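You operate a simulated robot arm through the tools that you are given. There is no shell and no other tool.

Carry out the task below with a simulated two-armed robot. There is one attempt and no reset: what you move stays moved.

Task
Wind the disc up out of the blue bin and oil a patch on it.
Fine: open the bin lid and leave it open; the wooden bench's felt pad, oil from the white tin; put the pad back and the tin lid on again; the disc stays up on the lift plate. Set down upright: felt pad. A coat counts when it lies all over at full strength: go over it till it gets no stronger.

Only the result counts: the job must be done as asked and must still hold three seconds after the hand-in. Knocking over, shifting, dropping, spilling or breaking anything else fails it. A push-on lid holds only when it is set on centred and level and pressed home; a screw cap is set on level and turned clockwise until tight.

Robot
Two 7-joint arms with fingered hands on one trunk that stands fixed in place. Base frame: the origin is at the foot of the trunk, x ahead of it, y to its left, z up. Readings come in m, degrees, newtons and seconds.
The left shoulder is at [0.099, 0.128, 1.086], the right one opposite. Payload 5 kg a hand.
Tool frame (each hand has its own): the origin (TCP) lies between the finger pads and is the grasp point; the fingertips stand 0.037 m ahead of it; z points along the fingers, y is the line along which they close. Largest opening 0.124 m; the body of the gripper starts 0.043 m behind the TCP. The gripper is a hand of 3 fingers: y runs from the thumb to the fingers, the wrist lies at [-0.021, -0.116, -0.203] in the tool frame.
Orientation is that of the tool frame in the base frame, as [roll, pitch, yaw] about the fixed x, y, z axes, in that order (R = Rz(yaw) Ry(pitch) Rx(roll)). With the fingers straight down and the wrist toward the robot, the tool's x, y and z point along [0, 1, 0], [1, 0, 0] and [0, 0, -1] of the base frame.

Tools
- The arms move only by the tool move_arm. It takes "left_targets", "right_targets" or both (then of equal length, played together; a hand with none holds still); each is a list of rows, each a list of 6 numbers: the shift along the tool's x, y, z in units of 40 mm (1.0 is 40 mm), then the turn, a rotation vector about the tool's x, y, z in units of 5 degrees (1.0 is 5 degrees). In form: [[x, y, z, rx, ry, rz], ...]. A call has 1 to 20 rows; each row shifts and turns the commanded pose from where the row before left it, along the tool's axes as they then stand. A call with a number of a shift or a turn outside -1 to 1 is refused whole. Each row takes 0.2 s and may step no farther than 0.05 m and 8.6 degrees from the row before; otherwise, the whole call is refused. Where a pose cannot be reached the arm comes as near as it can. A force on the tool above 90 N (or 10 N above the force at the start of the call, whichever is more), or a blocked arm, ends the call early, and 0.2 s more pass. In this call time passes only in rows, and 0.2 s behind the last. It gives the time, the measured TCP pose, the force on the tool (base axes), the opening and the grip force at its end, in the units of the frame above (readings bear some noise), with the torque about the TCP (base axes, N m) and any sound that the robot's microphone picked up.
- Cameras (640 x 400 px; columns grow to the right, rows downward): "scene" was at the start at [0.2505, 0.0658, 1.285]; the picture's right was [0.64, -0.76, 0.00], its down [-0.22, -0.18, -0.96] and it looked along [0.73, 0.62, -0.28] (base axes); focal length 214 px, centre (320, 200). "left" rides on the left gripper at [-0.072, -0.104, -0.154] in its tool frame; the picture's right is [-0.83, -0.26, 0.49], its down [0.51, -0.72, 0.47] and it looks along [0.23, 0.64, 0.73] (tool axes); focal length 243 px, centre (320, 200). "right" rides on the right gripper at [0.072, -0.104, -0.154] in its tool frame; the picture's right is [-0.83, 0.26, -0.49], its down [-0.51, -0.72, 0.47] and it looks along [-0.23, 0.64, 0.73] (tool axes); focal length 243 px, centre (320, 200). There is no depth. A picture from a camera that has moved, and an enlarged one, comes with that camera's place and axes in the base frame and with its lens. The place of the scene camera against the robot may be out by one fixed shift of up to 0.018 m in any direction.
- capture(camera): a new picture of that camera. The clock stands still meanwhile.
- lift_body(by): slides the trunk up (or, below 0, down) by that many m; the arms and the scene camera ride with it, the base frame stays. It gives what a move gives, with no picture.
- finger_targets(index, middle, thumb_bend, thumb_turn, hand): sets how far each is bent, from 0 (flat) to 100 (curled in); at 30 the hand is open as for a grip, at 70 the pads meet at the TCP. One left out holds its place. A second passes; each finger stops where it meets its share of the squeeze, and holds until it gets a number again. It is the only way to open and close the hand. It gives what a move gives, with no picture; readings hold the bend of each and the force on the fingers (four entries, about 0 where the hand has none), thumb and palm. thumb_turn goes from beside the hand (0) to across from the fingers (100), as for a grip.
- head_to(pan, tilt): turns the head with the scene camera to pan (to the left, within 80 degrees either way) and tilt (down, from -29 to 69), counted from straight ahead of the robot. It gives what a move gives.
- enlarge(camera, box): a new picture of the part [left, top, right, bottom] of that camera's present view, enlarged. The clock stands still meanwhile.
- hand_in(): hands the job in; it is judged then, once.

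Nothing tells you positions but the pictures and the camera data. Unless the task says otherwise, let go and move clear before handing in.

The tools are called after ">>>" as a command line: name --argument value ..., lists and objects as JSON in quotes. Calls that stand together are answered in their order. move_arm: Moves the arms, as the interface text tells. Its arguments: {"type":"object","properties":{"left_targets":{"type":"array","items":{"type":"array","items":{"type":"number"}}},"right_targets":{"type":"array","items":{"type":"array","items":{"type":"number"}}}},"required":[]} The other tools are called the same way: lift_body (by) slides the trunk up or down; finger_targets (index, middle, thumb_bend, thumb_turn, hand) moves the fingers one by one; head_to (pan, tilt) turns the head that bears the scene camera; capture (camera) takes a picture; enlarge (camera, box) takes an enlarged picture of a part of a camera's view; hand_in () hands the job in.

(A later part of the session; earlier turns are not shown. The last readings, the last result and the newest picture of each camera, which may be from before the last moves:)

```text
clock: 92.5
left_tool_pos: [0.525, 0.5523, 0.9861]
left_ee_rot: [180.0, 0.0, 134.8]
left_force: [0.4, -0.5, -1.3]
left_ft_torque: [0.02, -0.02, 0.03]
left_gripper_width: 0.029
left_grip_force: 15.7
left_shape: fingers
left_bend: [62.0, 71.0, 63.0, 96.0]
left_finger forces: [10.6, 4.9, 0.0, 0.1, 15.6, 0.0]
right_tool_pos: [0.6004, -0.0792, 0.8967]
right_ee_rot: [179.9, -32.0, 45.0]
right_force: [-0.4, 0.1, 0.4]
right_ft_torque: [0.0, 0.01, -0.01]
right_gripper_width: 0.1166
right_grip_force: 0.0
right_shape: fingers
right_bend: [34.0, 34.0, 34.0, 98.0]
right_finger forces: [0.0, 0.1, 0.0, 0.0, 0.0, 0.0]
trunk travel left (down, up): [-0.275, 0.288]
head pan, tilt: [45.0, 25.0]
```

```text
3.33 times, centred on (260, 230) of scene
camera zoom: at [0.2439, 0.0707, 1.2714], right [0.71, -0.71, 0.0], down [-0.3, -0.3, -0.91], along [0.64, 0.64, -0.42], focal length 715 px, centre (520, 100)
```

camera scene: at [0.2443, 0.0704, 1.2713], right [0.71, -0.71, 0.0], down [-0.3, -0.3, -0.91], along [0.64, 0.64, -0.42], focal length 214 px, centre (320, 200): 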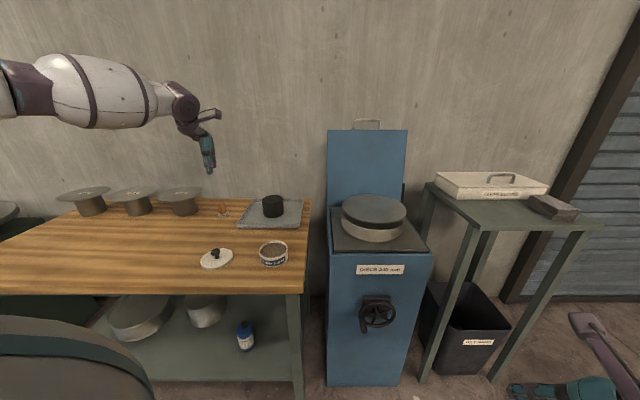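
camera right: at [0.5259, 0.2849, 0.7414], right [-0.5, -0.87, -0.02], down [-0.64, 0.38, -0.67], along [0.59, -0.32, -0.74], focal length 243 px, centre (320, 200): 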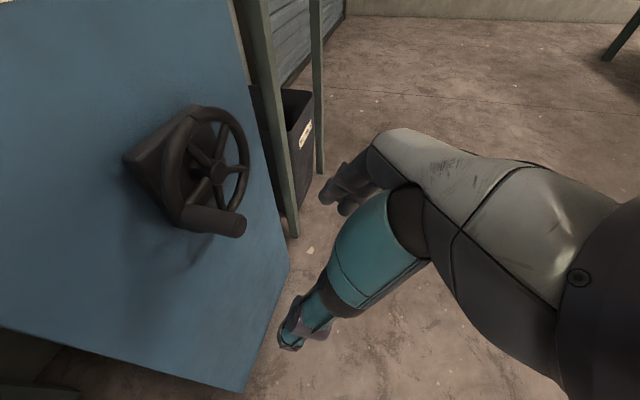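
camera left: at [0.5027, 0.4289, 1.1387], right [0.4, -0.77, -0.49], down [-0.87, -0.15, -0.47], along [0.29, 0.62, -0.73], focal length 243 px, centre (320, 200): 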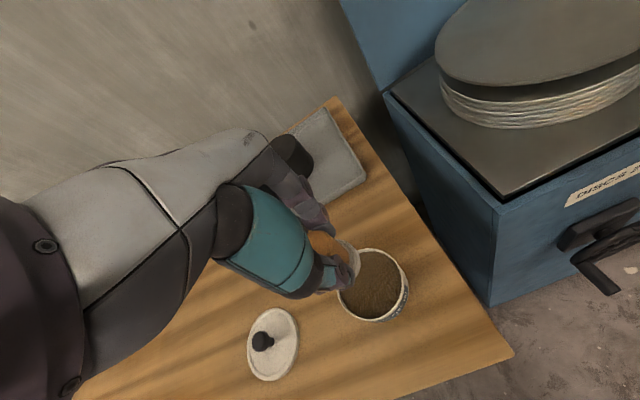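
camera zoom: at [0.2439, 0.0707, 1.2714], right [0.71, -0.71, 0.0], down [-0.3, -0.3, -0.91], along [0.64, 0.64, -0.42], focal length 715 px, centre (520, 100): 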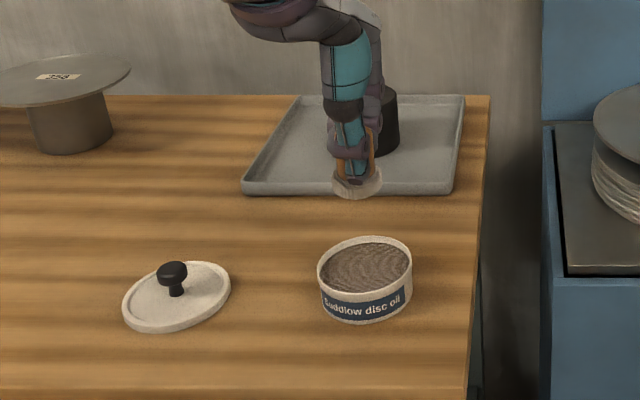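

>>> move_arm --left_targets '[[0, 0.06, 0.7, 0, 0, 0], [0, 0, 0.7, 0, 0, 0], [0, 0, 0.5, 0, 0, 0]]'

>>> enlarge --camera "scene" --box '[230, 200, 310, 280]'

>>> enlarge --camera "left" --box '[280, 200, 430, 340]'

```text
clock: 93.3
left_tool_pos: [0.5282, 0.5563, 0.9097]
left_ee_rot: [179.9, 0.0, 134.9]
left_force: [0.1, -0.3, -0.7]
left_ft_torque: [0.0, -0.01, -0.01]
left_gripper_width: 0.0292
left_grip_force: 15.7
left_shape: fingers
left_bend: [62.0, 71.0, 63.0, 96.0]
left_finger forces: [10.7, 4.9, 0.0, 0.0, 15.6, 0.1]
right_tool_pos: [0.6021, -0.0798, 0.8962]
right_ee_rot: [-179.9, -31.9, 44.9]
right_force: [-0.6, -0.3, -0.3]
right_ft_torque: [0.01, -0.06, 0.02]
right_gripper_width: 0.1167
right_grip_force: 0.0
right_shape: fingers
right_bend: [34.0, 34.0, 34.0, 98.0]
right_finger forces: [0.1, 0.1, 0.1, 0.0, 0.0, 0.0]
trunk travel left (down, up): [-0.275, 0.288]
head pan, tilt: [45.0, 25.0]
```

```text
5.00 times, centred on (270, 240) of scene
camera zoom: at [0.2447, 0.0714, 1.2711], right [0.71, -0.71, 0.0], down [-0.3, -0.3, -0.91], along [0.64, 0.64, -0.42], focal length 1072 px, centre (570, 0)
```

zoom: 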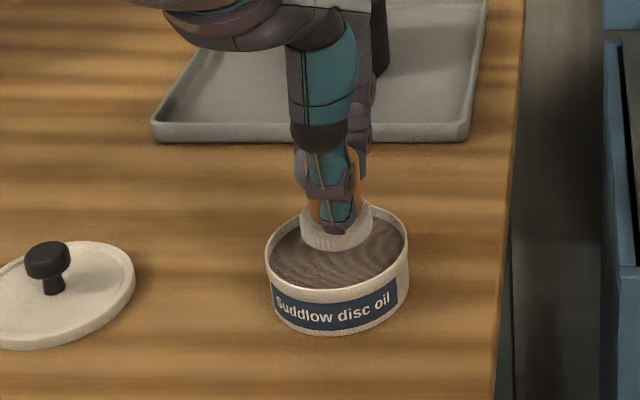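

```text
2.86 times, centred on (355, 270) of left
camera zoom: at [0.5043, 0.4315, 1.0633], right [0.4, -0.77, -0.49], down [-0.87, -0.15, -0.47], along [0.29, 0.62, -0.73], focal length 693 px, centre (220, 0)
```

zoom: 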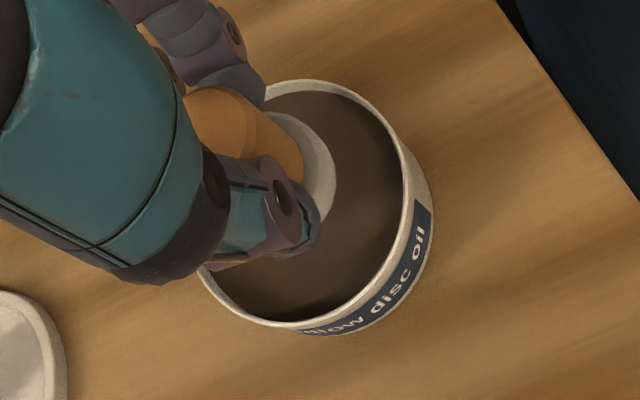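

>>> move_arm --left_targets '[[0, 0, 0.25, 0, 0, 0], [0, 0, 0.2, 0, 0, 0]]'

>>> move_arm --left_targets '[[0, 0, 0.12, 0, 0, 0], [0, 0, 0.1, 0, 0, 0]]'

>>> enlarge --camera "left" --box '[280, 200, 430, 340]'

>>> enlarge --camera "scene" --box '[230, 200, 310, 280]'

```text
clock: 93.9
left_tool_pos: [0.5266, 0.5547, 0.8928]
left_ee_rot: [179.7, 0.0, 134.9]
left_force: [0.0, 1.3, 2.2]
left_ft_torque: [-0.07, -0.02, 0.01]
left_gripper_width: 0.0287
left_grip_force: 16.5
left_shape: fingers
left_bend: [62.0, 71.0, 63.0, 96.0]
left_finger forces: [11.2, 5.2, 0.1, 0.0, 15.6, 0.0]
right_tool_pos: [0.601, -0.0806, 0.8955]
right_ee_rot: [180.0, -32.1, 44.9]
right_force: [0.2, -0.8, -0.2]
right_ft_torque: [-0.01, 0.02, 0.0]
right_gripper_width: 0.1165
right_grip_force: 0.1
right_shape: fingers
right_bend: [34.0, 34.0, 34.0, 98.0]
right_finger forces: [0.1, 0.1, 0.0, 0.0, 0.0, 0.1]
trunk travel left (down, up): [-0.275, 0.288]
head pan, tilt: [45.0, 25.0]
```

```text
clock: 94.5
left_tool_pos: [0.5272, 0.5547, 0.8868]
left_ee_rot: [179.6, 0.1, 135.1]
left_force: [2.3, 7.9, 34.4]
left_ft_torque: [0.05, -0.08, -0.05]
left_gripper_width: 0.0284
left_grip_force: 22.1
left_shape: fingers
left_bend: [71.0, 72.0, 64.0, 96.0]
left_finger forces: [14.6, 12.4, 0.1, 0.0, 17.6, 0.0]
right_tool_pos: [0.5992, -0.0801, 0.8966]
right_ee_rot: [-180.0, -32.1, 45.0]
right_force: [-0.1, 0.0, 0.0]
right_ft_torque: [-0.03, 0.0, 0.01]
right_gripper_width: 0.1167
right_grip_force: 0.2
right_shape: fingers
right_bend: [34.0, 34.0, 34.0, 98.0]
right_finger forces: [0.0, 0.1, 0.0, 0.0, 0.0, 0.0]
trunk travel left (down, up): [-0.275, 0.288]
head pan, tilt: [45.0, 25.0]
```

```text
2.86 times, centred on (355, 270) of left
camera zoom: at [0.504, 0.4305, 1.039], right [0.41, -0.77, -0.49], down [-0.86, -0.15, -0.48], along [0.3, 0.62, -0.73], focal length 693 px, centre (220, 0)
```

zoom: 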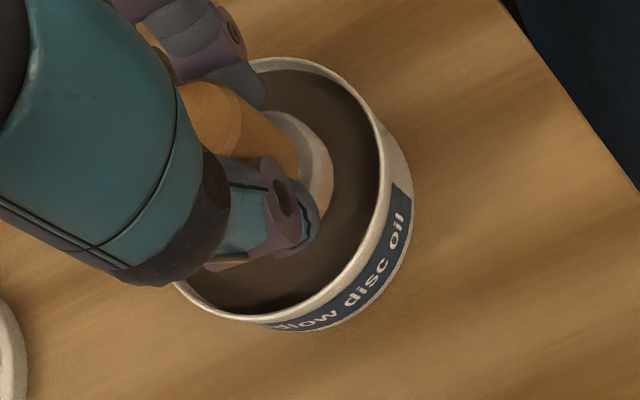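

```text
5.00 times, centred on (270, 240) of scene
camera zoom: at [0.2419, 0.069, 1.2721], right [0.71, -0.71, 0.0], down [-0.3, -0.3, -0.91], along [0.64, 0.64, -0.42], focal length 1072 px, centre (570, 0)
```

zoom: 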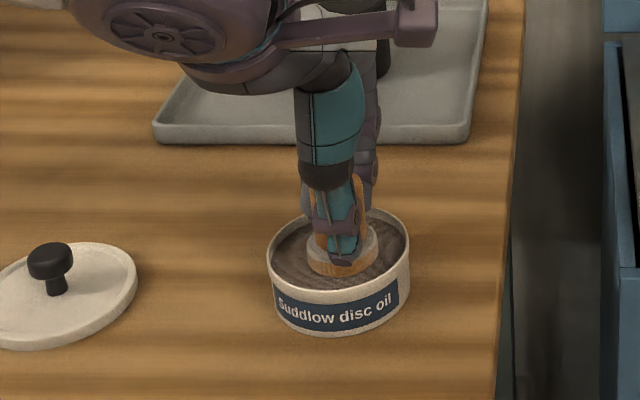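

>>> move_arm --left_targets '[[0, 0, -0.08, 0, 0, 0], [0.1, 0, 0, 0, 0, 0], [-0.1, 0, 0, 0, 0, 0], [0, 0, 0, 0, 0, 0], [0, 0, 0, 0, 0, 0]]'

>>> move_arm --left_targets '[[0, 0, -0.2, 0, 0, 0], [0, 0, -0.5, 0, 0, 0], [0, 0, -0.8, 0, 0, 0], [0, 0, -0.8, 0, 0, 0], [0, 0, -0.8, 0, 0, 0]]'

>>> capture --camera "left"

>>> enlarge --camera "scene" --box '[230, 180, 310, 280]'

```text
clock: 95.7
left_tool_pos: [0.5263, 0.5548, 0.8886]
left_ee_rot: [179.9, 0.0, 135.0]
left_force: [-1.1, 8.9, 25.3]
left_ft_torque: [0.12, 0.0, 0.01]
left_gripper_width: 0.0286
left_grip_force: 21.2
left_shape: fingers
left_bend: [71.0, 72.0, 65.0, 96.0]
left_finger forces: [13.9, 12.5, 0.1, 0.1, 16.3, 0.0]
right_tool_pos: [0.5995, -0.0806, 0.8975]
right_ee_rot: [179.9, -32.0, 45.1]
right_force: [-0.6, 0.8, -0.2]
right_ft_torque: [0.0, -0.03, 0.0]
right_gripper_width: 0.1165
right_grip_force: 0.1
right_shape: fingers
right_bend: [34.0, 34.0, 34.0, 98.0]
right_finger forces: [0.1, 0.1, 0.1, 0.0, 0.0, 0.0]
trunk travel left (down, up): [-0.275, 0.288]
head pan, tilt: [45.0, 25.0]
```

```text
clock: 96.9
left_tool_pos: [0.5297, 0.5549, 1.0103]
left_ee_rot: [179.9, 0.0, 135.0]
left_force: [0.7, 0.4, -1.3]
left_ft_torque: [0.05, 0.02, 0.01]
left_gripper_width: 0.0287
left_grip_force: 16.5
left_shape: fingers
left_bend: [71.0, 71.0, 64.0, 96.0]
left_finger forces: [10.3, 7.3, 0.1, 0.0, 15.5, 0.0]
right_tool_pos: [0.6003, -0.0807, 0.8961]
right_ee_rot: [179.9, -32.1, 45.0]
right_force: [0.5, -0.4, 0.7]
right_ft_torque: [-0.03, -0.01, 0.03]
right_gripper_width: 0.1166
right_grip_force: 0.0
right_shape: fingers
right_bend: [34.0, 34.0, 34.0, 98.0]
right_finger forces: [0.0, 0.0, 0.1, 0.0, 0.1, 0.0]
trunk travel left (down, up): [-0.275, 0.288]
head pan, tilt: [45.0, 25.0]
```

```text
taken
camera left: at [0.5079, 0.4296, 1.1629], right [0.4, -0.77, -0.49], down [-0.87, -0.15, -0.47], along [0.29, 0.62, -0.73], focal length 243 px, centre (320, 200)
```

left: 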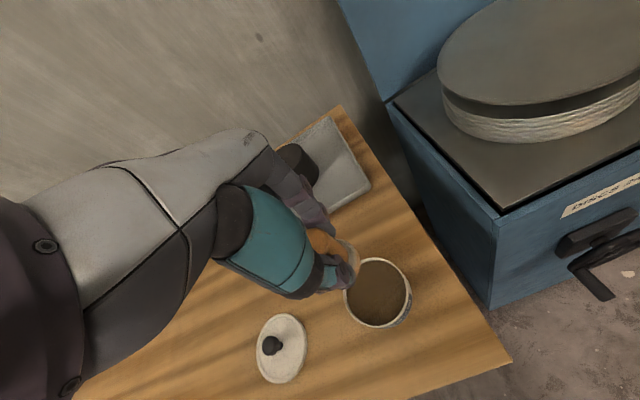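

```text
4.00 times, centred on (270, 230) of scene
camera zoom: at [0.2436, 0.07, 1.2715], right [0.71, -0.71, 0.0], down [-0.3, -0.3, -0.91], along [0.64, 0.64, -0.42], focal length 858 px, centre (520, 80)
```

zoom: 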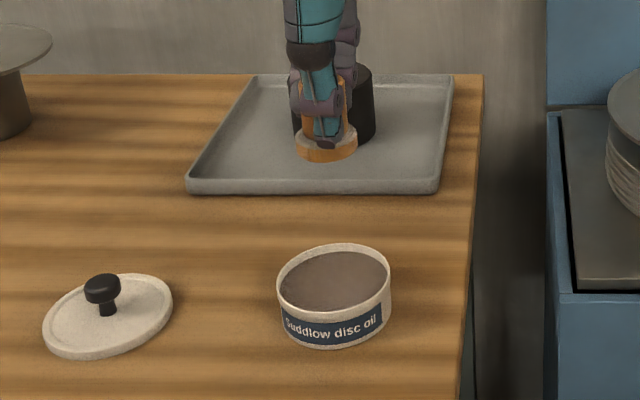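

The pad is soaked amber. I'll carry it over the disc, staying above it.

>>> move_arm --left_targets '[[-0.893, 0.398, -0.1, 0, 0, 0], [-0.893, 0.398, -0.1, 0, 0, 0], [-0.893, 0.398, -0.1, 0, 0, 0], [-0.893, 0.398, -0.1, 0, 0, 0], [-0.893, 0.398, 0, 0, 0, 0], [-0.893, 0.398, 0, 0, 0, 0], [-0.893, 0.398, 0, 0, 0, 0], [-0.893, 0.398, 0, 0, 0, 0], [-0.893, 0.398, 0, 0, 0, 0], [-0.893, 0.398, 0, 0, 0, 0]]'

>>> capture --camera "left"

>>> enlarge --camera "scene" --box '[320, 140, 440, 260]'

```text
clock: 99.1
left_tool_pos: [0.896, 0.4146, 1.0226]
left_ee_rot: [179.9, -0.1, 135.1]
left_force: [0.1, -0.6, -1.6]
left_ft_torque: [0.04, 0.03, 0.03]
left_gripper_width: 0.0285
left_grip_force: 16.1
left_shape: fingers
left_bend: [71.0, 71.0, 64.0, 96.0]
left_finger forces: [10.1, 7.1, 0.1, 0.0, 15.1, 0.0]
right_tool_pos: [0.603, -0.0805, 0.8946]
right_ee_rot: [-179.9, -31.9, 44.9]
right_force: [1.1, -1.0, 0.3]
right_ft_torque: [0.01, 0.05, 0.03]
right_gripper_width: 0.1168
right_grip_force: 0.1
right_shape: fingers
right_bend: [34.0, 34.0, 34.0, 98.0]
right_finger forces: [0.0, 0.1, 0.0, 0.0, 0.0, 0.0]
trunk travel left (down, up): [-0.275, 0.288]
head pan, tilt: [45.0, 25.0]
```

```text
taken
camera left: at [0.873, 0.2901, 1.1757], right [0.4, -0.77, -0.49], down [-0.87, -0.15, -0.47], along [0.29, 0.62, -0.73], focal length 243 px, centre (320, 200)
```

left: 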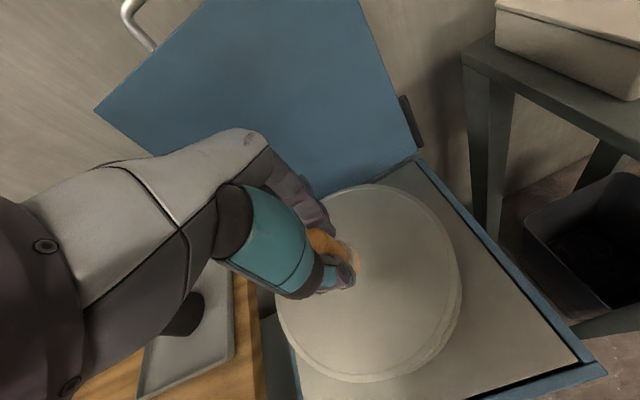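

```text
3.33 times, centred on (380, 200) of scene
camera zoom: at [0.2459, 0.0699, 1.2709], right [0.71, -0.71, 0.0], down [-0.3, -0.3, -0.91], along [0.64, 0.64, -0.42], focal length 715 px, centre (120, 200)
```

zoom: 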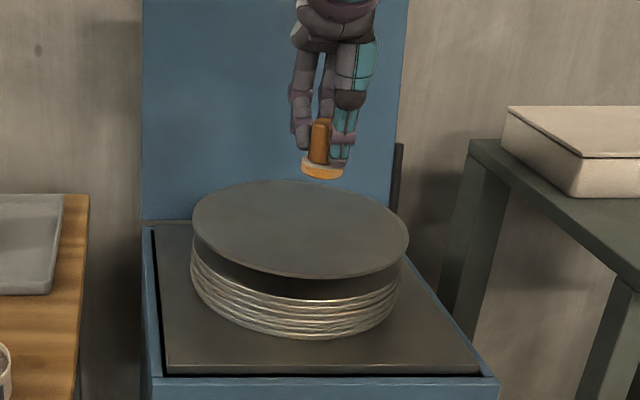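

>>> move_arm --left_targets '[[0, 0, 0.5, 0, 0, 0], [0, 0, 0.5, 0, 0, 0], [0, 0, 0.3, 0, 0, 0]]'

>>> enlarge --camera "scene" --box '[335, 170, 415, 250]'

>>> enlarge --camera "left" --box '[280, 200, 430, 340]'

```text
clock: 99.9
left_tool_pos: [0.8933, 0.4144, 0.9729]
left_ee_rot: [179.9, 0.1, 134.8]
left_force: [0.4, -0.8, 0.5]
left_ft_torque: [0.01, 0.01, -0.01]
left_gripper_width: 0.0284
left_grip_force: 16.5
left_shape: fingers
left_bend: [71.0, 71.0, 64.0, 96.0]
left_finger forces: [10.1, 7.1, 0.0, 0.1, 15.0, 0.1]
right_tool_pos: [0.6008, -0.0813, 0.8952]
right_ee_rot: [-180.0, -31.8, 45.0]
right_force: [-0.6, -0.3, -0.1]
right_ft_torque: [0.01, 0.0, 0.01]
right_gripper_width: 0.1165
right_grip_force: 0.0
right_shape: fingers
right_bend: [34.0, 34.0, 34.0, 98.0]
right_finger forces: [0.1, 0.0, 0.0, 0.1, 0.0, 0.0]
trunk travel left (down, up): [-0.275, 0.288]
head pan, tilt: [45.0, 25.0]
```

```text
5.00 times, centred on (375, 210) of scene
camera zoom: at [0.2442, 0.0708, 1.2713], right [0.71, -0.71, 0.0], down [-0.3, -0.3, -0.91], along [0.64, 0.64, -0.42], focal length 1072 px, centre (45, 150)
```

zoom: 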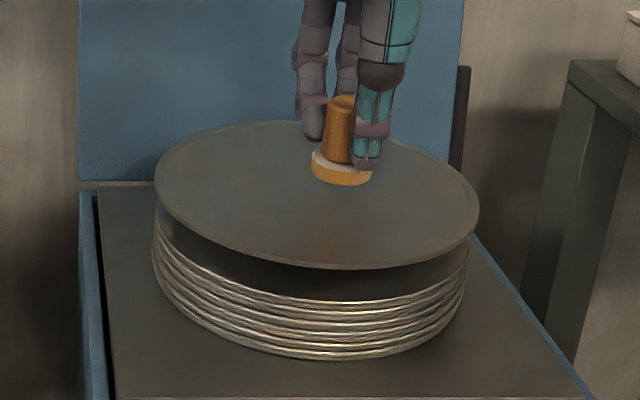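

```text
2.86 times, centred on (355, 270) of left
camera zoom: at [0.8707, 0.289, 1.1258], right [0.4, -0.77, -0.49], down [-0.87, -0.15, -0.47], along [0.29, 0.62, -0.73], focal length 693 px, centre (220, 0)
```

zoom: 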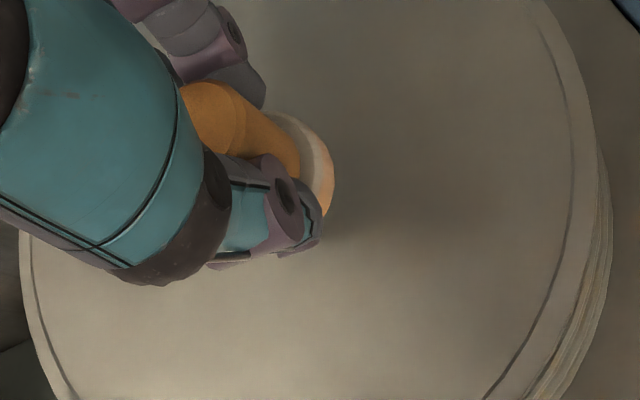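

>>> move_arm --left_targets '[[0, 0, 0.2, 0, 0, 0], [0, 0, 0.15, 0, 0, 0], [0, 0, 0.1, 0, 0, 0]]'

>>> enlarge --camera "scene" --box '[335, 170, 415, 250]'

```text
clock: 100.7
left_tool_pos: [0.8917, 0.4137, 0.956]
left_ee_rot: [179.9, 0.1, 134.9]
left_force: [0.5, -0.2, 0.0]
left_ft_torque: [0.01, -0.02, -0.05]
left_gripper_width: 0.0286
left_grip_force: 16.3
left_shape: fingers
left_bend: [71.0, 71.0, 64.0, 96.0]
left_finger forces: [10.1, 7.1, 0.0, 0.0, 15.0, 0.0]
right_tool_pos: [0.6017, -0.0803, 0.8957]
right_ee_rot: [180.0, -31.9, 45.0]
right_force: [0.9, -0.2, 0.0]
right_ft_torque: [0.0, 0.0, -0.04]
right_gripper_width: 0.1164
right_grip_force: 0.0
right_shape: fingers
right_bend: [34.0, 34.0, 34.0, 98.0]
right_finger forces: [0.0, 0.0, 0.0, 0.0, 0.0, 0.0]
trunk travel left (down, up): [-0.275, 0.288]
head pan, tilt: [45.0, 25.0]
```

```text
5.00 times, centred on (375, 210) of scene
camera zoom: at [0.2443, 0.0709, 1.2713], right [0.71, -0.71, 0.0], down [-0.3, -0.3, -0.91], along [0.64, 0.64, -0.42], focal length 1072 px, centre (45, 150)
```

zoom: 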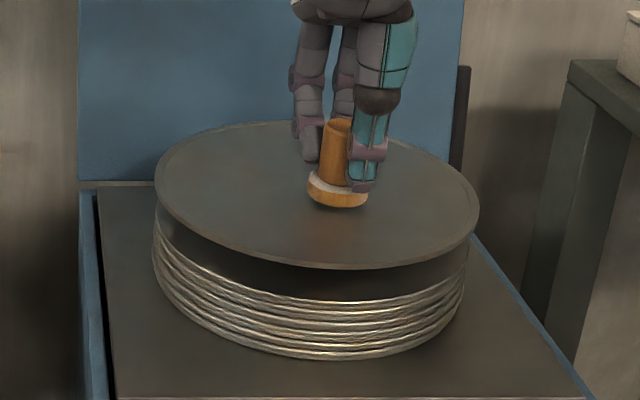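

>>> move_arm --left_targets '[[0, 0, 0.08, 0, 0, 0], [0, 0, 0.06, 0, 0, 0]]'

>>> move_arm --left_targets '[[0, 0, 0.06, 0, 0, 0]]'

>>> move_arm --left_targets '[[0, 0, 0.05, 0, 0, 0]]'

>>> enlarge --camera "scene" --box '[335, 170, 415, 250]'

```text
clock: 101.3
left_tool_pos: [0.8917, 0.4135, 0.9499]
left_ee_rot: [179.8, 0.0, 134.9]
left_force: [-0.2, 0.7, -1.3]
left_ft_torque: [-0.03, 0.02, 0.0]
left_gripper_width: 0.0286
left_grip_force: 16.5
left_shape: fingers
left_bend: [71.0, 71.0, 64.0, 96.0]
left_finger forces: [10.1, 7.0, 0.0, 0.0, 15.0, 0.0]
right_tool_pos: [0.6006, -0.0794, 0.8956]
right_ee_rot: [-180.0, -31.8, 44.9]
right_force: [-0.2, 0.0, -0.1]
right_ft_torque: [0.0, 0.01, 0.04]
right_gripper_width: 0.1166
right_grip_force: 0.2
right_shape: fingers
right_bend: [34.0, 34.0, 34.0, 98.0]
right_finger forces: [0.0, 0.0, 0.0, 0.1, 0.0, 0.0]
trunk travel left (down, up): [-0.275, 0.288]
head pan, tilt: [45.0, 25.0]
```

```text
clock: 101.7
left_tool_pos: [0.8918, 0.4131, 0.9485]
left_ee_rot: [179.9, 0.1, 134.9]
left_force: [-0.1, -0.2, 1.7]
left_ft_torque: [-0.03, 0.03, -0.02]
left_gripper_width: 0.0286
left_grip_force: 16.7
left_shape: fingers
left_bend: [71.0, 71.0, 64.0, 96.0]
left_finger forces: [10.5, 7.3, 0.0, 0.0, 15.1, 0.1]
right_tool_pos: [0.6006, -0.0795, 0.8963]
right_ee_rot: [-180.0, -31.9, 45.1]
right_force: [-0.4, 0.0, 0.1]
right_ft_torque: [-0.02, 0.02, 0.03]
right_gripper_width: 0.1167
right_grip_force: 0.0
right_shape: fingers
right_bend: [34.0, 34.0, 34.0, 98.0]
right_finger forces: [0.1, 0.0, 0.0, 0.0, 0.0, 0.0]
trunk travel left (down, up): [-0.275, 0.288]
head pan, tilt: [45.0, 25.0]
```

```text
clock: 102.1
left_tool_pos: [0.8889, 0.4142, 0.9458]
left_ee_rot: [179.9, 0.1, 134.8]
left_force: [0.8, -0.8, 2.4]
left_ft_torque: [-0.06, 0.01, 0.01]
left_gripper_width: 0.0287
left_grip_force: 16.3
left_shape: fingers
left_bend: [71.0, 71.0, 64.0, 96.0]
left_finger forces: [10.3, 6.7, 0.0, 0.0, 15.2, 0.0]
right_tool_pos: [0.6023, -0.0798, 0.8957]
right_ee_rot: [180.0, -31.9, 45.0]
right_force: [0.0, 0.2, 0.7]
right_ft_torque: [-0.01, 0.0, 0.03]
right_gripper_width: 0.1166
right_grip_force: 0.0
right_shape: fingers
right_bend: [34.0, 34.0, 34.0, 98.0]
right_finger forces: [0.0, 0.0, 0.0, 0.0, 0.1, 0.1]
trunk travel left (down, up): [-0.275, 0.288]
head pan, tilt: [45.0, 25.0]
```

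```text
5.00 times, centred on (375, 210) of scene
camera zoom: at [0.2441, 0.0707, 1.2713], right [0.71, -0.71, 0.0], down [-0.3, -0.3, -0.91], along [0.64, 0.64, -0.42], focal length 1072 px, centre (45, 150)
```

zoom: 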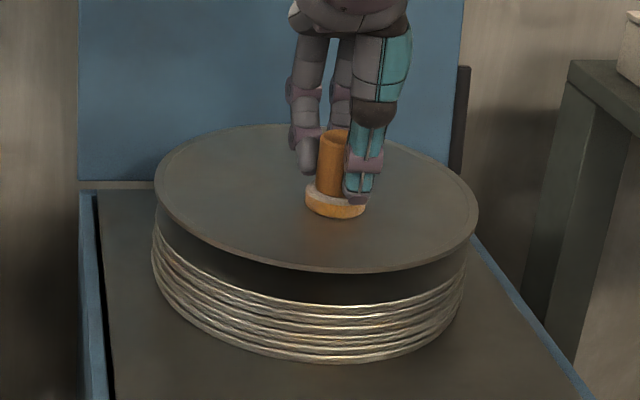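

>>> enlarge --camera "scene" --box '[330, 250, 430, 340]'

>>> move_arm --left_targets '[[0, 0, -0.3, 0, 0, 0]]'

>>> enlarge --camera "scene" --box '[335, 170, 415, 250]'

```text
4.44 times, centred on (380, 295) of scene
camera zoom: at [0.2441, 0.0707, 1.2713], right [0.71, -0.71, 0.0], down [-0.3, -0.3, -0.91], along [0.64, 0.64, -0.42], focal length 953 px, centre (53, -222)
```

zoom: 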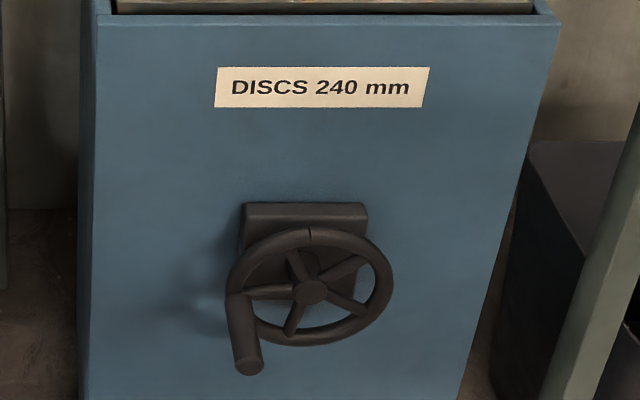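

```text
clock: 102.5
left_tool_pos: [0.8887, 0.4146, 0.9589]
left_ee_rot: [179.9, 0.0, 135.0]
left_force: [0.1, -1.0, -0.9]
left_ft_torque: [-0.02, 0.01, -0.04]
left_gripper_width: 0.0286
left_grip_force: 15.9
left_shape: fingers
left_bend: [71.0, 71.0, 64.0, 96.0]
left_finger forces: [10.1, 7.2, 0.0, 0.0, 15.1, 0.1]
right_tool_pos: [0.5996, -0.0798, 0.8966]
right_ee_rot: [-180.0, -32.0, 45.1]
right_force: [0.0, 0.6, 0.6]
right_ft_torque: [0.0, -0.02, 0.02]
right_gripper_width: 0.1167
right_grip_force: 0.1
right_shape: fingers
right_bend: [34.0, 34.0, 34.0, 98.0]
right_finger forces: [0.1, 0.1, 0.0, 0.1, 0.1, 0.0]
trunk travel left (down, up): [-0.275, 0.288]
head pan, tilt: [45.0, 25.0]
```

```text
5.00 times, centred on (375, 210) of scene
camera zoom: at [0.2435, 0.0706, 1.2714], right [0.71, -0.71, 0.0], down [-0.3, -0.3, -0.91], along [0.64, 0.64, -0.42], focal length 1072 px, centre (45, 150)
```

zoom: 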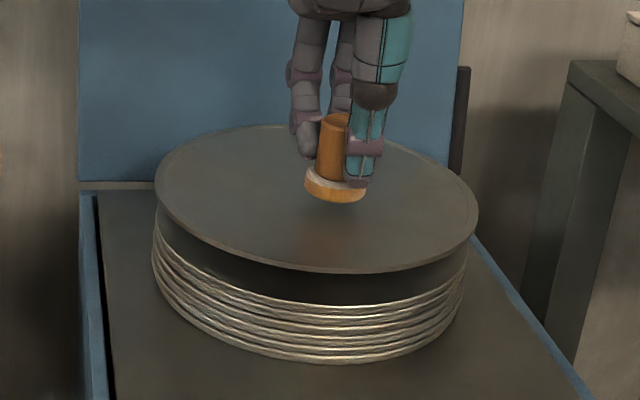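

Even a light press on the disc makes the lift sink a little, because the crank back-drives. I'll lift the left hand and use the right hand to hold the crank at its stop while I rub.

>>> move_arm --left_targets '[[0, 0, -0.7, 0, 0, 0], [0, 0, -0.7, 0, 0, 0], [0, 0, 0, 0, 0, 0], [0, 0, 0, 0, 0, 0], [0, 0, 0, 0, 0, 0], [0, 0, 0, 0, 0, 0], [0, 0, 0, 0, 0, 0], [0, 0, 0, 0, 0, 0], [0, 0, 0, 0, 0, 0], [0, 0, 0, 0, 0, 0], [0, 0, 0, 0, 0, 0]]' --right_targets '[[0.03, -0.47, 0.92, 0, 0, 0], [0.03, -0.47, 0.92, 0, 0, 0], [0.03, -0.47, 0.92, 0, 0, 0], [0.03, -0.47, 0.92, 0, 0, 0], [0.03, -0.47, 0.92, 0, 0, 0], [0.03, -0.47, 0.92, 0, 0, 0], [0.03, -0.47, 0.92, 0, 0, 0], [0.03, -0.47, 0.92, 0, 0, 0], [0.03, -0.47, 0.92, 0, 0, 0], [0.03, -0.47, 0.92, 0, 0, 0], [0.03, -0.47, 0.92, 0, 0, 0]]'

>>> capture --camera "right"

>>> capture --camera "scene"

```text
clock: 104.9
left_tool_pos: [0.8947, 0.4153, 1.0119]
left_ee_rot: [-180.0, 0.0, 135.0]
left_force: [0.7, -0.3, -1.2]
left_ft_torque: [-0.04, 0.01, -0.01]
left_gripper_width: 0.0285
left_grip_force: 16.0
left_shape: fingers
left_bend: [71.0, 71.0, 64.0, 96.0]
left_finger forces: [10.1, 7.2, 0.0, 0.0, 15.1, 0.0]
right_tool_pos: [0.6155, 0.2318, 0.5555]
right_ee_rot: [-179.9, -32.0, 44.8]
right_force: [-0.7, 0.2, -0.3]
right_ft_torque: [0.0, 0.01, -0.01]
right_gripper_width: 0.1167
right_grip_force: 0.1
right_shape: fingers
right_bend: [34.0, 34.0, 34.0, 98.0]
right_finger forces: [0.1, 0.0, 0.0, 0.0, 0.1, 0.0]
trunk travel left (down, up): [-0.275, 0.288]
head pan, tilt: [45.0, 25.0]
```

```text
taken
camera right: at [0.5286, 0.2915, 0.7249], right [-0.5, -0.87, -0.02], down [-0.64, 0.38, -0.67], along [0.59, -0.32, -0.74], focal length 243 px, centre (320, 200)
```

right: 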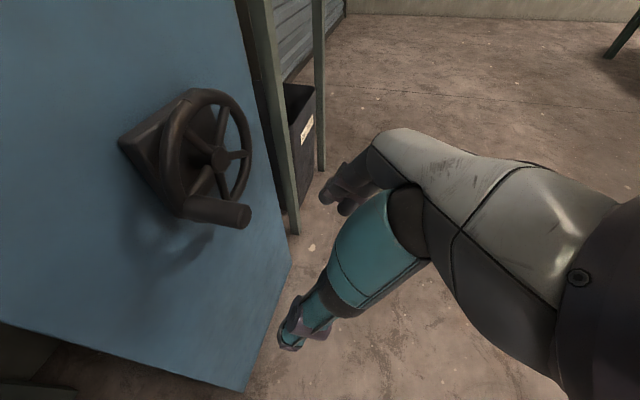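

```text
taken
camera scene: at [0.2447, 0.0716, 1.2711], right [0.71, -0.71, 0.0], down [-0.3, -0.3, -0.91], along [0.64, 0.64, -0.42], focal length 214 px, centre (320, 200)
```

scene: 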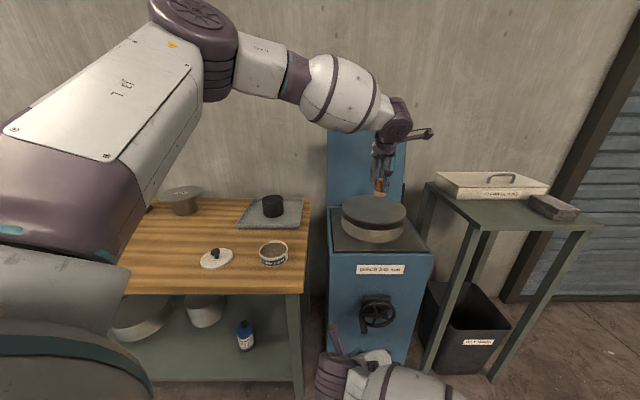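

>>> move_arm --right_targets '[[0.683, -0.027, 0.45, 0, 0, 0], [0.683, -0.027, 0.45, 0, 0, 0], [0.683, -0.027, 0.45, 0, 0, 0]]'

>>> finger_targets --hand "right" --index 76 --middle 76 --thumb_bend 74

>>> move_arm --right_targets '[[0.139, 0.0, -0.223, 0, 0, 0], [0.1, 0.04, -0.16, 0, 0, 0]]'

>>> enlarge --camera "right" --box '[230, 150, 430, 340]'

>>> enlarge --camera "scene" --box '[335, 170, 415, 250]'

```text
clock: 105.7
left_tool_pos: [0.8934, 0.4163, 1.0128]
left_ee_rot: [180.0, 0.1, 134.9]
left_force: [-0.2, 0.6, 0.2]
left_ft_torque: [-0.02, 0.0, 0.02]
left_gripper_width: 0.0284
left_grip_force: 15.7
left_shape: fingers
left_bend: [71.0, 71.0, 64.0, 96.0]
left_finger forces: [10.3, 7.3, 0.0, 0.0, 15.0, 0.0]
right_tool_pos: [0.6832, 0.3018, 0.5529]
right_ee_rot: [-180.0, -32.0, 44.9]
right_force: [1.0, -0.8, -0.5]
right_ft_torque: [0.01, 0.01, 0.0]
right_gripper_width: 0.1164
right_grip_force: 0.1
right_shape: fingers
right_bend: [34.0, 34.0, 34.0, 98.0]
right_finger forces: [0.1, 0.0, 0.1, 0.0, 0.0, 0.1]
trunk travel left (down, up): [-0.275, 0.288]
head pan, tilt: [45.0, 25.0]
```

```text
clock: 106.7
left_tool_pos: [0.8933, 0.4148, 1.0139]
left_ee_rot: [179.9, 0.0, 134.9]
left_force: [-0.4, -0.5, -0.7]
left_ft_torque: [0.0, -0.03, 0.02]
left_gripper_width: 0.0288
left_grip_force: 16.2
left_shape: fingers
left_bend: [71.0, 71.0, 64.0, 96.0]
left_finger forces: [10.3, 7.2, 0.0, 0.1, 15.0, 0.0]
right_tool_pos: [0.6824, 0.3013, 0.553]
right_ee_rot: [-180.0, -32.0, 45.0]
right_force: [-0.8, 0.4, -0.4]
right_ft_torque: [-0.03, 0.0, -0.01]
right_gripper_width: 0.0008
right_grip_force: 0.6
right_shape: fingers
right_bend: [74.0, 76.0, 72.0, 97.0]
right_finger forces: [0.1, 0.0, 0.0, 0.0, 0.1, 0.0]
trunk travel left (down, up): [-0.275, 0.288]
head pan, tilt: [45.0, 25.0]
```

```text
clock: 107.3
left_tool_pos: [0.8943, 0.4176, 1.0096]
left_ee_rot: [-179.9, 0.0, 134.8]
left_force: [0.4, 0.3, -1.1]
left_ft_torque: [0.0, -0.02, -0.02]
left_gripper_width: 0.0287
left_grip_force: 16.4
left_shape: fingers
left_bend: [71.0, 71.0, 64.0, 96.0]
left_finger forces: [10.2, 7.2, 0.0, 0.0, 15.0, 0.1]
right_tool_pos: [0.683, 0.2986, 0.5673]
right_ee_rot: [-179.7, -31.6, 45.0]
right_force: [-4.0, 4.9, -28.1]
right_ft_torque: [-0.19, 0.43, 0.06]
right_gripper_width: 0.0017
right_grip_force: 14.2
right_shape: fingers
right_bend: [73.0, 76.0, 71.0, 98.0]
right_finger forces: [19.1, 0.0, 0.0, 0.0, 9.4, 0.0]
trunk travel left (down, up): [-0.275, 0.288]
head pan, tilt: [45.0, 25.0]
```

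```text
2.11 times, centred on (330, 245) of right
camera zoom: at [0.5973, 0.3596, 0.7366], right [-0.5, -0.87, -0.02], down [-0.64, 0.38, -0.67], along [0.58, -0.32, -0.75], focal length 511 px, centre (299, 105)
```

zoom: 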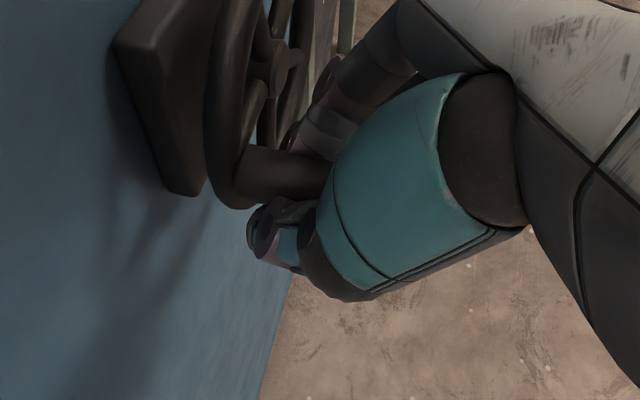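

```text
5.00 times, centred on (375, 210) of scene
camera zoom: at [0.2476, 0.0727, 1.2701], right [0.71, -0.71, 0.0], down [-0.3, -0.3, -0.9], along [0.64, 0.64, -0.43], focal length 1072 px, centre (45, 150)
```

zoom: 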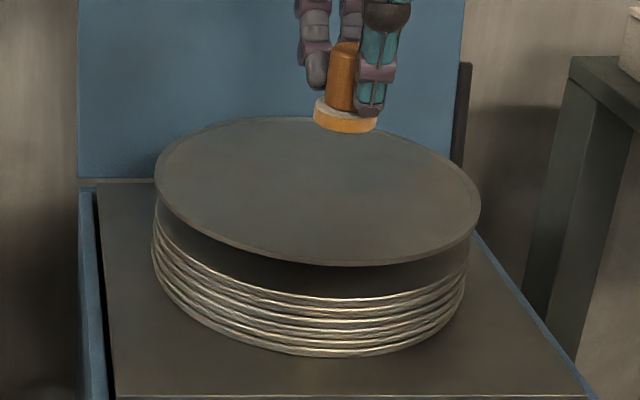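

The crank is held at the stop with about 28 N. I'll lower the pad onto the disc again.

>>> move_arm --left_targets '[[0, 0, 0.6, 0, 0, 0], [0, 0, 0.5, 0, 0, 0], [0, 0, 0.2, 0, 0, 0]]'

>>> move_arm --left_targets '[[0, 0, 0.12, 0, 0, 0], [0, 0, 0.08, 0, 0, 0]]'

>>> enlarge --camera "scene" --box '[335, 170, 415, 250]'

```text
clock: 108.1
left_tool_pos: [0.8941, 0.4164, 0.9583]
left_ee_rot: [-179.8, 0.0, 134.9]
left_force: [1.4, 0.7, -1.2]
left_ft_torque: [0.0, -0.03, 0.01]
left_gripper_width: 0.0287
left_grip_force: 15.9
left_shape: fingers
left_bend: [71.0, 71.0, 64.0, 96.0]
left_finger forces: [10.1, 7.1, 0.0, 0.1, 15.0, 0.0]
right_tool_pos: [0.6844, 0.2988, 0.5707]
right_ee_rot: [-179.9, -31.7, 45.0]
right_force: [-8.5, 1.2, -37.8]
right_ft_torque: [-0.32, 0.55, 0.05]
right_gripper_width: 0.0034
right_grip_force: 17.0
right_shape: fingers
right_bend: [73.0, 76.0, 71.0, 98.0]
right_finger forces: [22.1, 0.6, 0.0, 0.1, 10.9, 0.0]
trunk travel left (down, up): [-0.275, 0.288]
head pan, tilt: [45.0, 25.0]
```

```text
clock: 108.7
left_tool_pos: [0.8936, 0.4163, 0.9491]
left_ee_rot: [180.0, -0.1, 134.9]
left_force: [-0.4, 0.1, 2.5]
left_ft_torque: [-0.06, -0.03, -0.03]
left_gripper_width: 0.0285
left_grip_force: 16.3
left_shape: fingers
left_bend: [71.0, 71.0, 64.0, 96.0]
left_finger forces: [10.5, 7.2, 0.0, 0.0, 15.1, 0.0]
right_tool_pos: [0.6841, 0.2976, 0.5702]
right_ee_rot: [-180.0, -31.6, 45.0]
right_force: [-9.2, 0.3, -42.4]
right_ft_torque: [-0.39, 0.6, 0.04]
right_gripper_width: 0.0036
right_grip_force: 17.6
right_shape: fingers
right_bend: [73.0, 76.0, 70.0, 98.0]
right_finger forces: [23.3, 1.1, 0.0, 0.0, 11.2, 0.1]
trunk travel left (down, up): [-0.275, 0.288]
head pan, tilt: [45.0, 25.0]
```

```text
5.00 times, centred on (375, 210) of scene
camera zoom: at [0.2472, 0.0725, 1.2705], right [0.71, -0.71, 0.0], down [-0.3, -0.3, -0.91], along [0.64, 0.64, -0.43], focal length 1072 px, centre (45, 150)
```

zoom: 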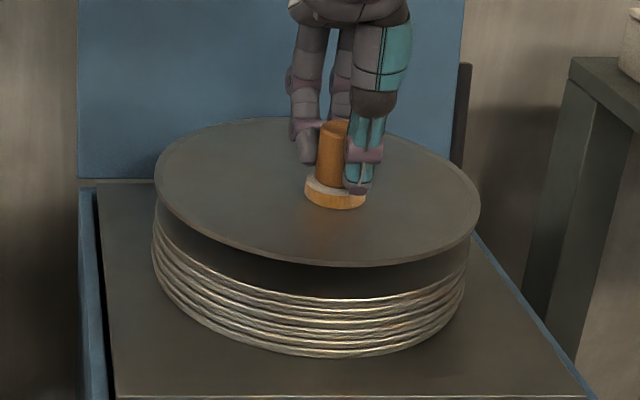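

>>> move_arm --left_targets '[[0, 0, 0.08, 0, 0, 0]]'

>>> move_arm --left_targets '[[0.2, 0, 0, 0, 0, 0], [-0.2, 0.2, 0, 0, 0, 0], [-0.2, -0.2, 0, 0, 0, 0], [0.2, -0.2, 0, 0, 0, 0], [0.2, 0.2, 0, 0, 0, 0], [-0.2, 0, 0, 0, 0, 0]]'

>>> enlarge --camera "scene" --box '[335, 170, 415, 250]'

>>> enlarge --camera "left" --box '[280, 170, 430, 340]'

```text
clock: 109.1
left_tool_pos: [0.8947, 0.4169, 0.9489]
left_ee_rot: [179.9, 0.1, 135.0]
left_force: [-2.3, 2.2, 17.3]
left_ft_torque: [-0.07, 0.05, 0.0]
left_gripper_width: 0.0283
left_grip_force: 18.6
left_shape: fingers
left_bend: [71.0, 71.0, 64.0, 96.0]
left_finger forces: [11.1, 9.0, 0.0, 0.0, 17.0, 0.1]
right_tool_pos: [0.6843, 0.298, 0.5699]
right_ee_rot: [-180.0, -31.8, 45.0]
right_force: [-5.4, 2.8, -47.7]
right_ft_torque: [-0.43, 0.64, 0.03]
right_gripper_width: 0.0046
right_grip_force: 17.7
right_shape: fingers
right_bend: [73.0, 76.0, 70.0, 98.0]
right_finger forces: [22.6, 2.4, 0.0, 0.0, 11.2, 0.0]
trunk travel left (down, up): [-0.275, 0.288]
head pan, tilt: [45.0, 25.0]
```

```text
clock: 110.5
left_tool_pos: [0.8931, 0.4181, 0.9485]
left_ee_rot: [-179.9, -0.1, 135.0]
left_force: [-4.4, 4.0, 16.9]
left_ft_torque: [-0.05, 0.19, -0.02]
left_gripper_width: 0.0285
left_grip_force: 19.3
left_shape: fingers
left_bend: [71.0, 72.0, 64.0, 96.0]
left_finger forces: [11.8, 10.3, 0.0, 0.0, 17.6, 0.0]
right_tool_pos: [0.6854, 0.2984, 0.5713]
right_ee_rot: [179.9, -31.8, 45.1]
right_force: [-6.2, 2.2, -43.3]
right_ft_torque: [-0.37, 0.6, -0.04]
right_gripper_width: 0.006
right_grip_force: 17.8
right_shape: fingers
right_bend: [72.0, 76.0, 69.0, 98.0]
right_finger forces: [20.6, 3.7, 0.0, 0.0, 11.1, 0.1]
trunk travel left (down, up): [-0.275, 0.288]
head pan, tilt: [45.0, 25.0]
```

```text
5.00 times, centred on (375, 210) of scene
camera zoom: at [0.2456, 0.0719, 1.2709], right [0.71, -0.71, 0.0], down [-0.3, -0.3, -0.91], along [0.64, 0.64, -0.42], focal length 1072 px, centre (45, 150)
```

zoom: 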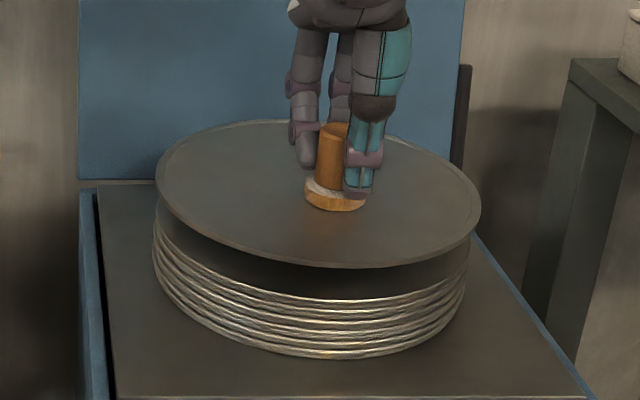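

```text
2.35 times, centred on (355, 255) of left
camera zoom: at [0.8715, 0.2927, 1.1012], right [0.4, -0.77, -0.49], down [-0.87, -0.15, -0.47], along [0.29, 0.62, -0.73], focal length 571 px, centre (238, 71)
```

zoom: 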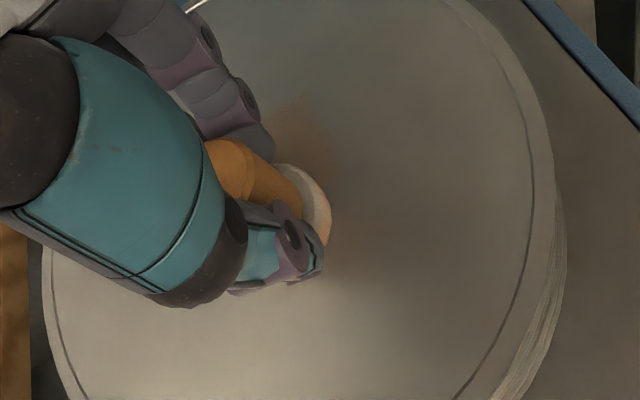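

Oil is transferring onto the disc. I'll ease the pressure a little and rub a raster around this spot.

>>> move_arm --left_targets '[[0, 0, -0.03, 0, 0, 0], [-0.5, -0.5, 0, 0, 0, 0], [0.5, 0, 0, 0, 0, 0], [0.5, 0, 0, 0, 0, 0], [0, 0.25, 0, 0, 0, 0], [-0.5, 0, 0, 0, 0, 0], [-0.5, 0, 0, 0, 0, 0], [0, 0.25, 0, 0, 0, 0], [0.5, 0, 0, 0, 0, 0], [0.5, 0, 0, 0, 0, 0], [0, 0.25, 0, 0, 0, 0], [-0.5, 0, 0, 0, 0, 0], [-0.5, 0, 0, 0, 0, 0], [0, 0.25, 0, 0, 0, 0], [0.5, 0, 0, 0, 0, 0], [0.5, 0, 0, 0, 0, 0], [-0.5, -0.5, 0, 0, 0, 0]]'

>>> enlarge --camera "left" --box '[280, 170, 430, 340]'

>>> enlarge --camera "scene" --box '[335, 170, 415, 250]'

```text
clock: 114.1
left_tool_pos: [0.8943, 0.4144, 0.9481]
left_ee_rot: [-180.0, -0.1, 134.9]
left_force: [1.6, -0.1, 1.9]
left_ft_torque: [-0.04, 0.01, 0.02]
left_gripper_width: 0.0287
left_grip_force: 16.7
left_shape: fingers
left_bend: [71.0, 71.0, 64.0, 95.0]
left_finger forces: [10.3, 7.0, 0.0, 0.0, 15.6, 0.0]
right_tool_pos: [0.6842, 0.2992, 0.5705]
right_ee_rot: [-179.8, -31.8, 44.9]
right_force: [-6.6, 0.8, -32.6]
right_ft_torque: [-0.27, 0.42, 0.03]
right_gripper_width: 0.0054
right_grip_force: 15.7
right_shape: fingers
right_bend: [73.0, 76.0, 69.0, 98.0]
right_finger forces: [18.0, 2.9, 0.0, 0.0, 10.9, 0.0]
trunk travel left (down, up): [-0.275, 0.288]
head pan, tilt: [45.0, 25.0]
```

```text
2.35 times, centred on (355, 255) of left
camera zoom: at [0.8726, 0.2905, 1.1019], right [0.4, -0.77, -0.49], down [-0.87, -0.15, -0.47], along [0.29, 0.62, -0.73], focal length 571 px, centre (238, 71)
```

zoom: 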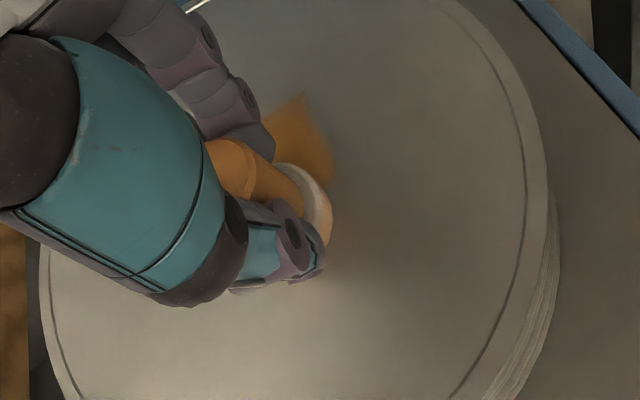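

```text
5.00 times, centred on (375, 210) of scene
camera zoom: at [0.2472, 0.0705, 1.2707], right [0.71, -0.71, 0.0], down [-0.3, -0.3, -0.91], along [0.64, 0.64, -0.42], focal length 1072 px, centre (45, 150)
```

zoom: 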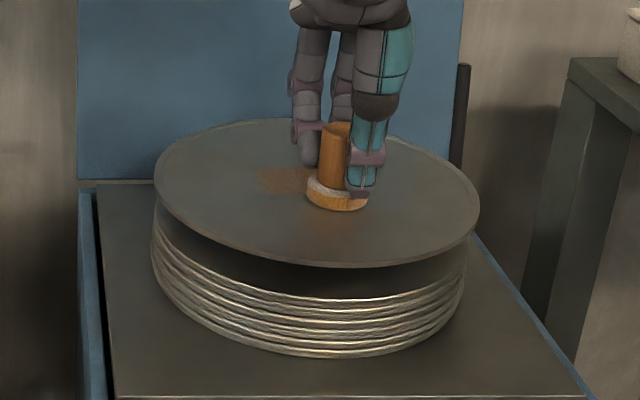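

A straight-edged patch is showing up on the disc, to the left of the pad. I'll lift off and move aside to see its full outline.

>>> move_arm --left_targets '[[0, 0, -0.5, 0, 0, 0], [0, 0, -1, 0, 0, 0], [0, -1, -0.7, 0, 0, 0], [0, -1, 0, 0, 0, 0], [0, -0.8, 0, 0, 0, 0]]'

>>> capture --camera "left"

>>> enlarge --camera "scene" --box '[335, 170, 415, 250]'

```text
clock: 115.3
left_tool_pos: [0.8162, 0.3359, 1.0368]
left_ee_rot: [180.0, 0.0, 134.9]
left_force: [-0.6, -0.2, -0.6]
left_ft_torque: [-0.01, 0.01, -0.03]
left_gripper_width: 0.0283
left_grip_force: 16.2
left_shape: fingers
left_bend: [71.0, 71.0, 64.0, 95.0]
left_finger forces: [10.2, 6.9, 0.0, 0.1, 15.1, 0.0]
right_tool_pos: [0.6855, 0.2979, 0.5707]
right_ee_rot: [-179.9, -31.9, 45.0]
right_force: [-6.5, -0.3, -29.6]
right_ft_torque: [-0.27, 0.37, 0.01]
right_gripper_width: 0.0057
right_grip_force: 15.4
right_shape: fingers
right_bend: [73.0, 76.0, 70.0, 98.0]
right_finger forces: [17.3, 2.4, 0.0, 0.0, 10.8, 0.1]
trunk travel left (down, up): [-0.275, 0.288]
head pan, tilt: [45.0, 25.0]
```

```text
taken
camera left: at [0.7947, 0.2124, 1.1908], right [0.4, -0.77, -0.49], down [-0.87, -0.15, -0.47], along [0.29, 0.62, -0.73], focal length 243 px, centre (320, 200)
```

left: 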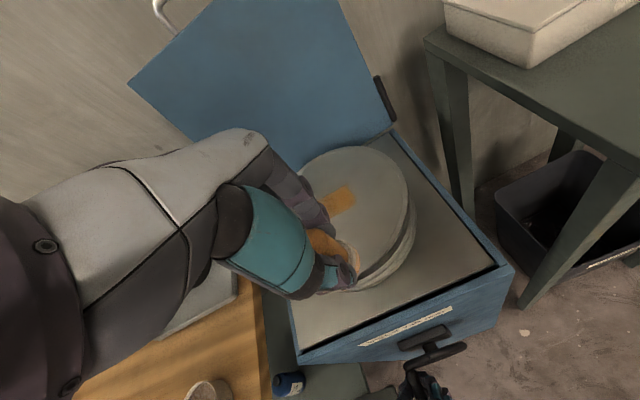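

```text
5.00 times, centred on (375, 210) of scene
camera zoom: at [0.2466, 0.0719, 1.2707], right [0.71, -0.71, 0.0], down [-0.3, -0.3, -0.91], along [0.64, 0.64, -0.42], focal length 1072 px, centre (45, 150)
```

zoom: 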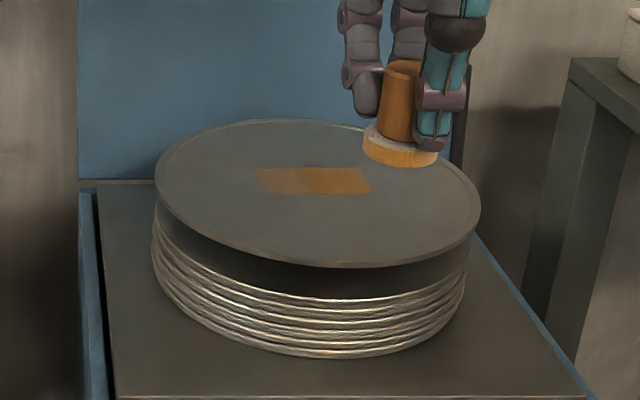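

>>> enlarge --camera "left" --box '[290, 140, 420, 260]'

```text
3.33 times, centred on (355, 200) of left
camera zoom: at [0.7947, 0.2124, 1.1908], right [0.4, -0.77, -0.49], down [-0.87, -0.15, -0.47], along [0.29, 0.62, -0.73], focal length 809 px, centre (203, 200)
```

zoom: 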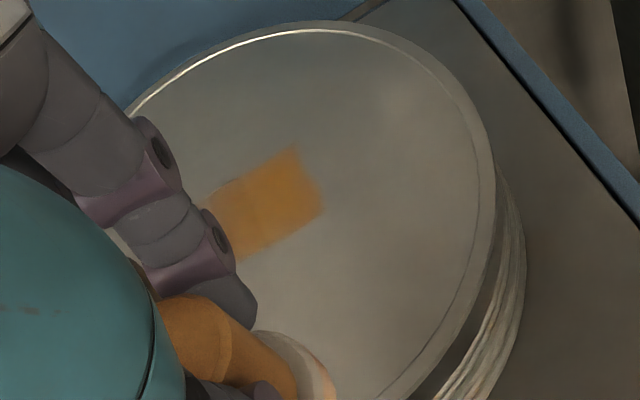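

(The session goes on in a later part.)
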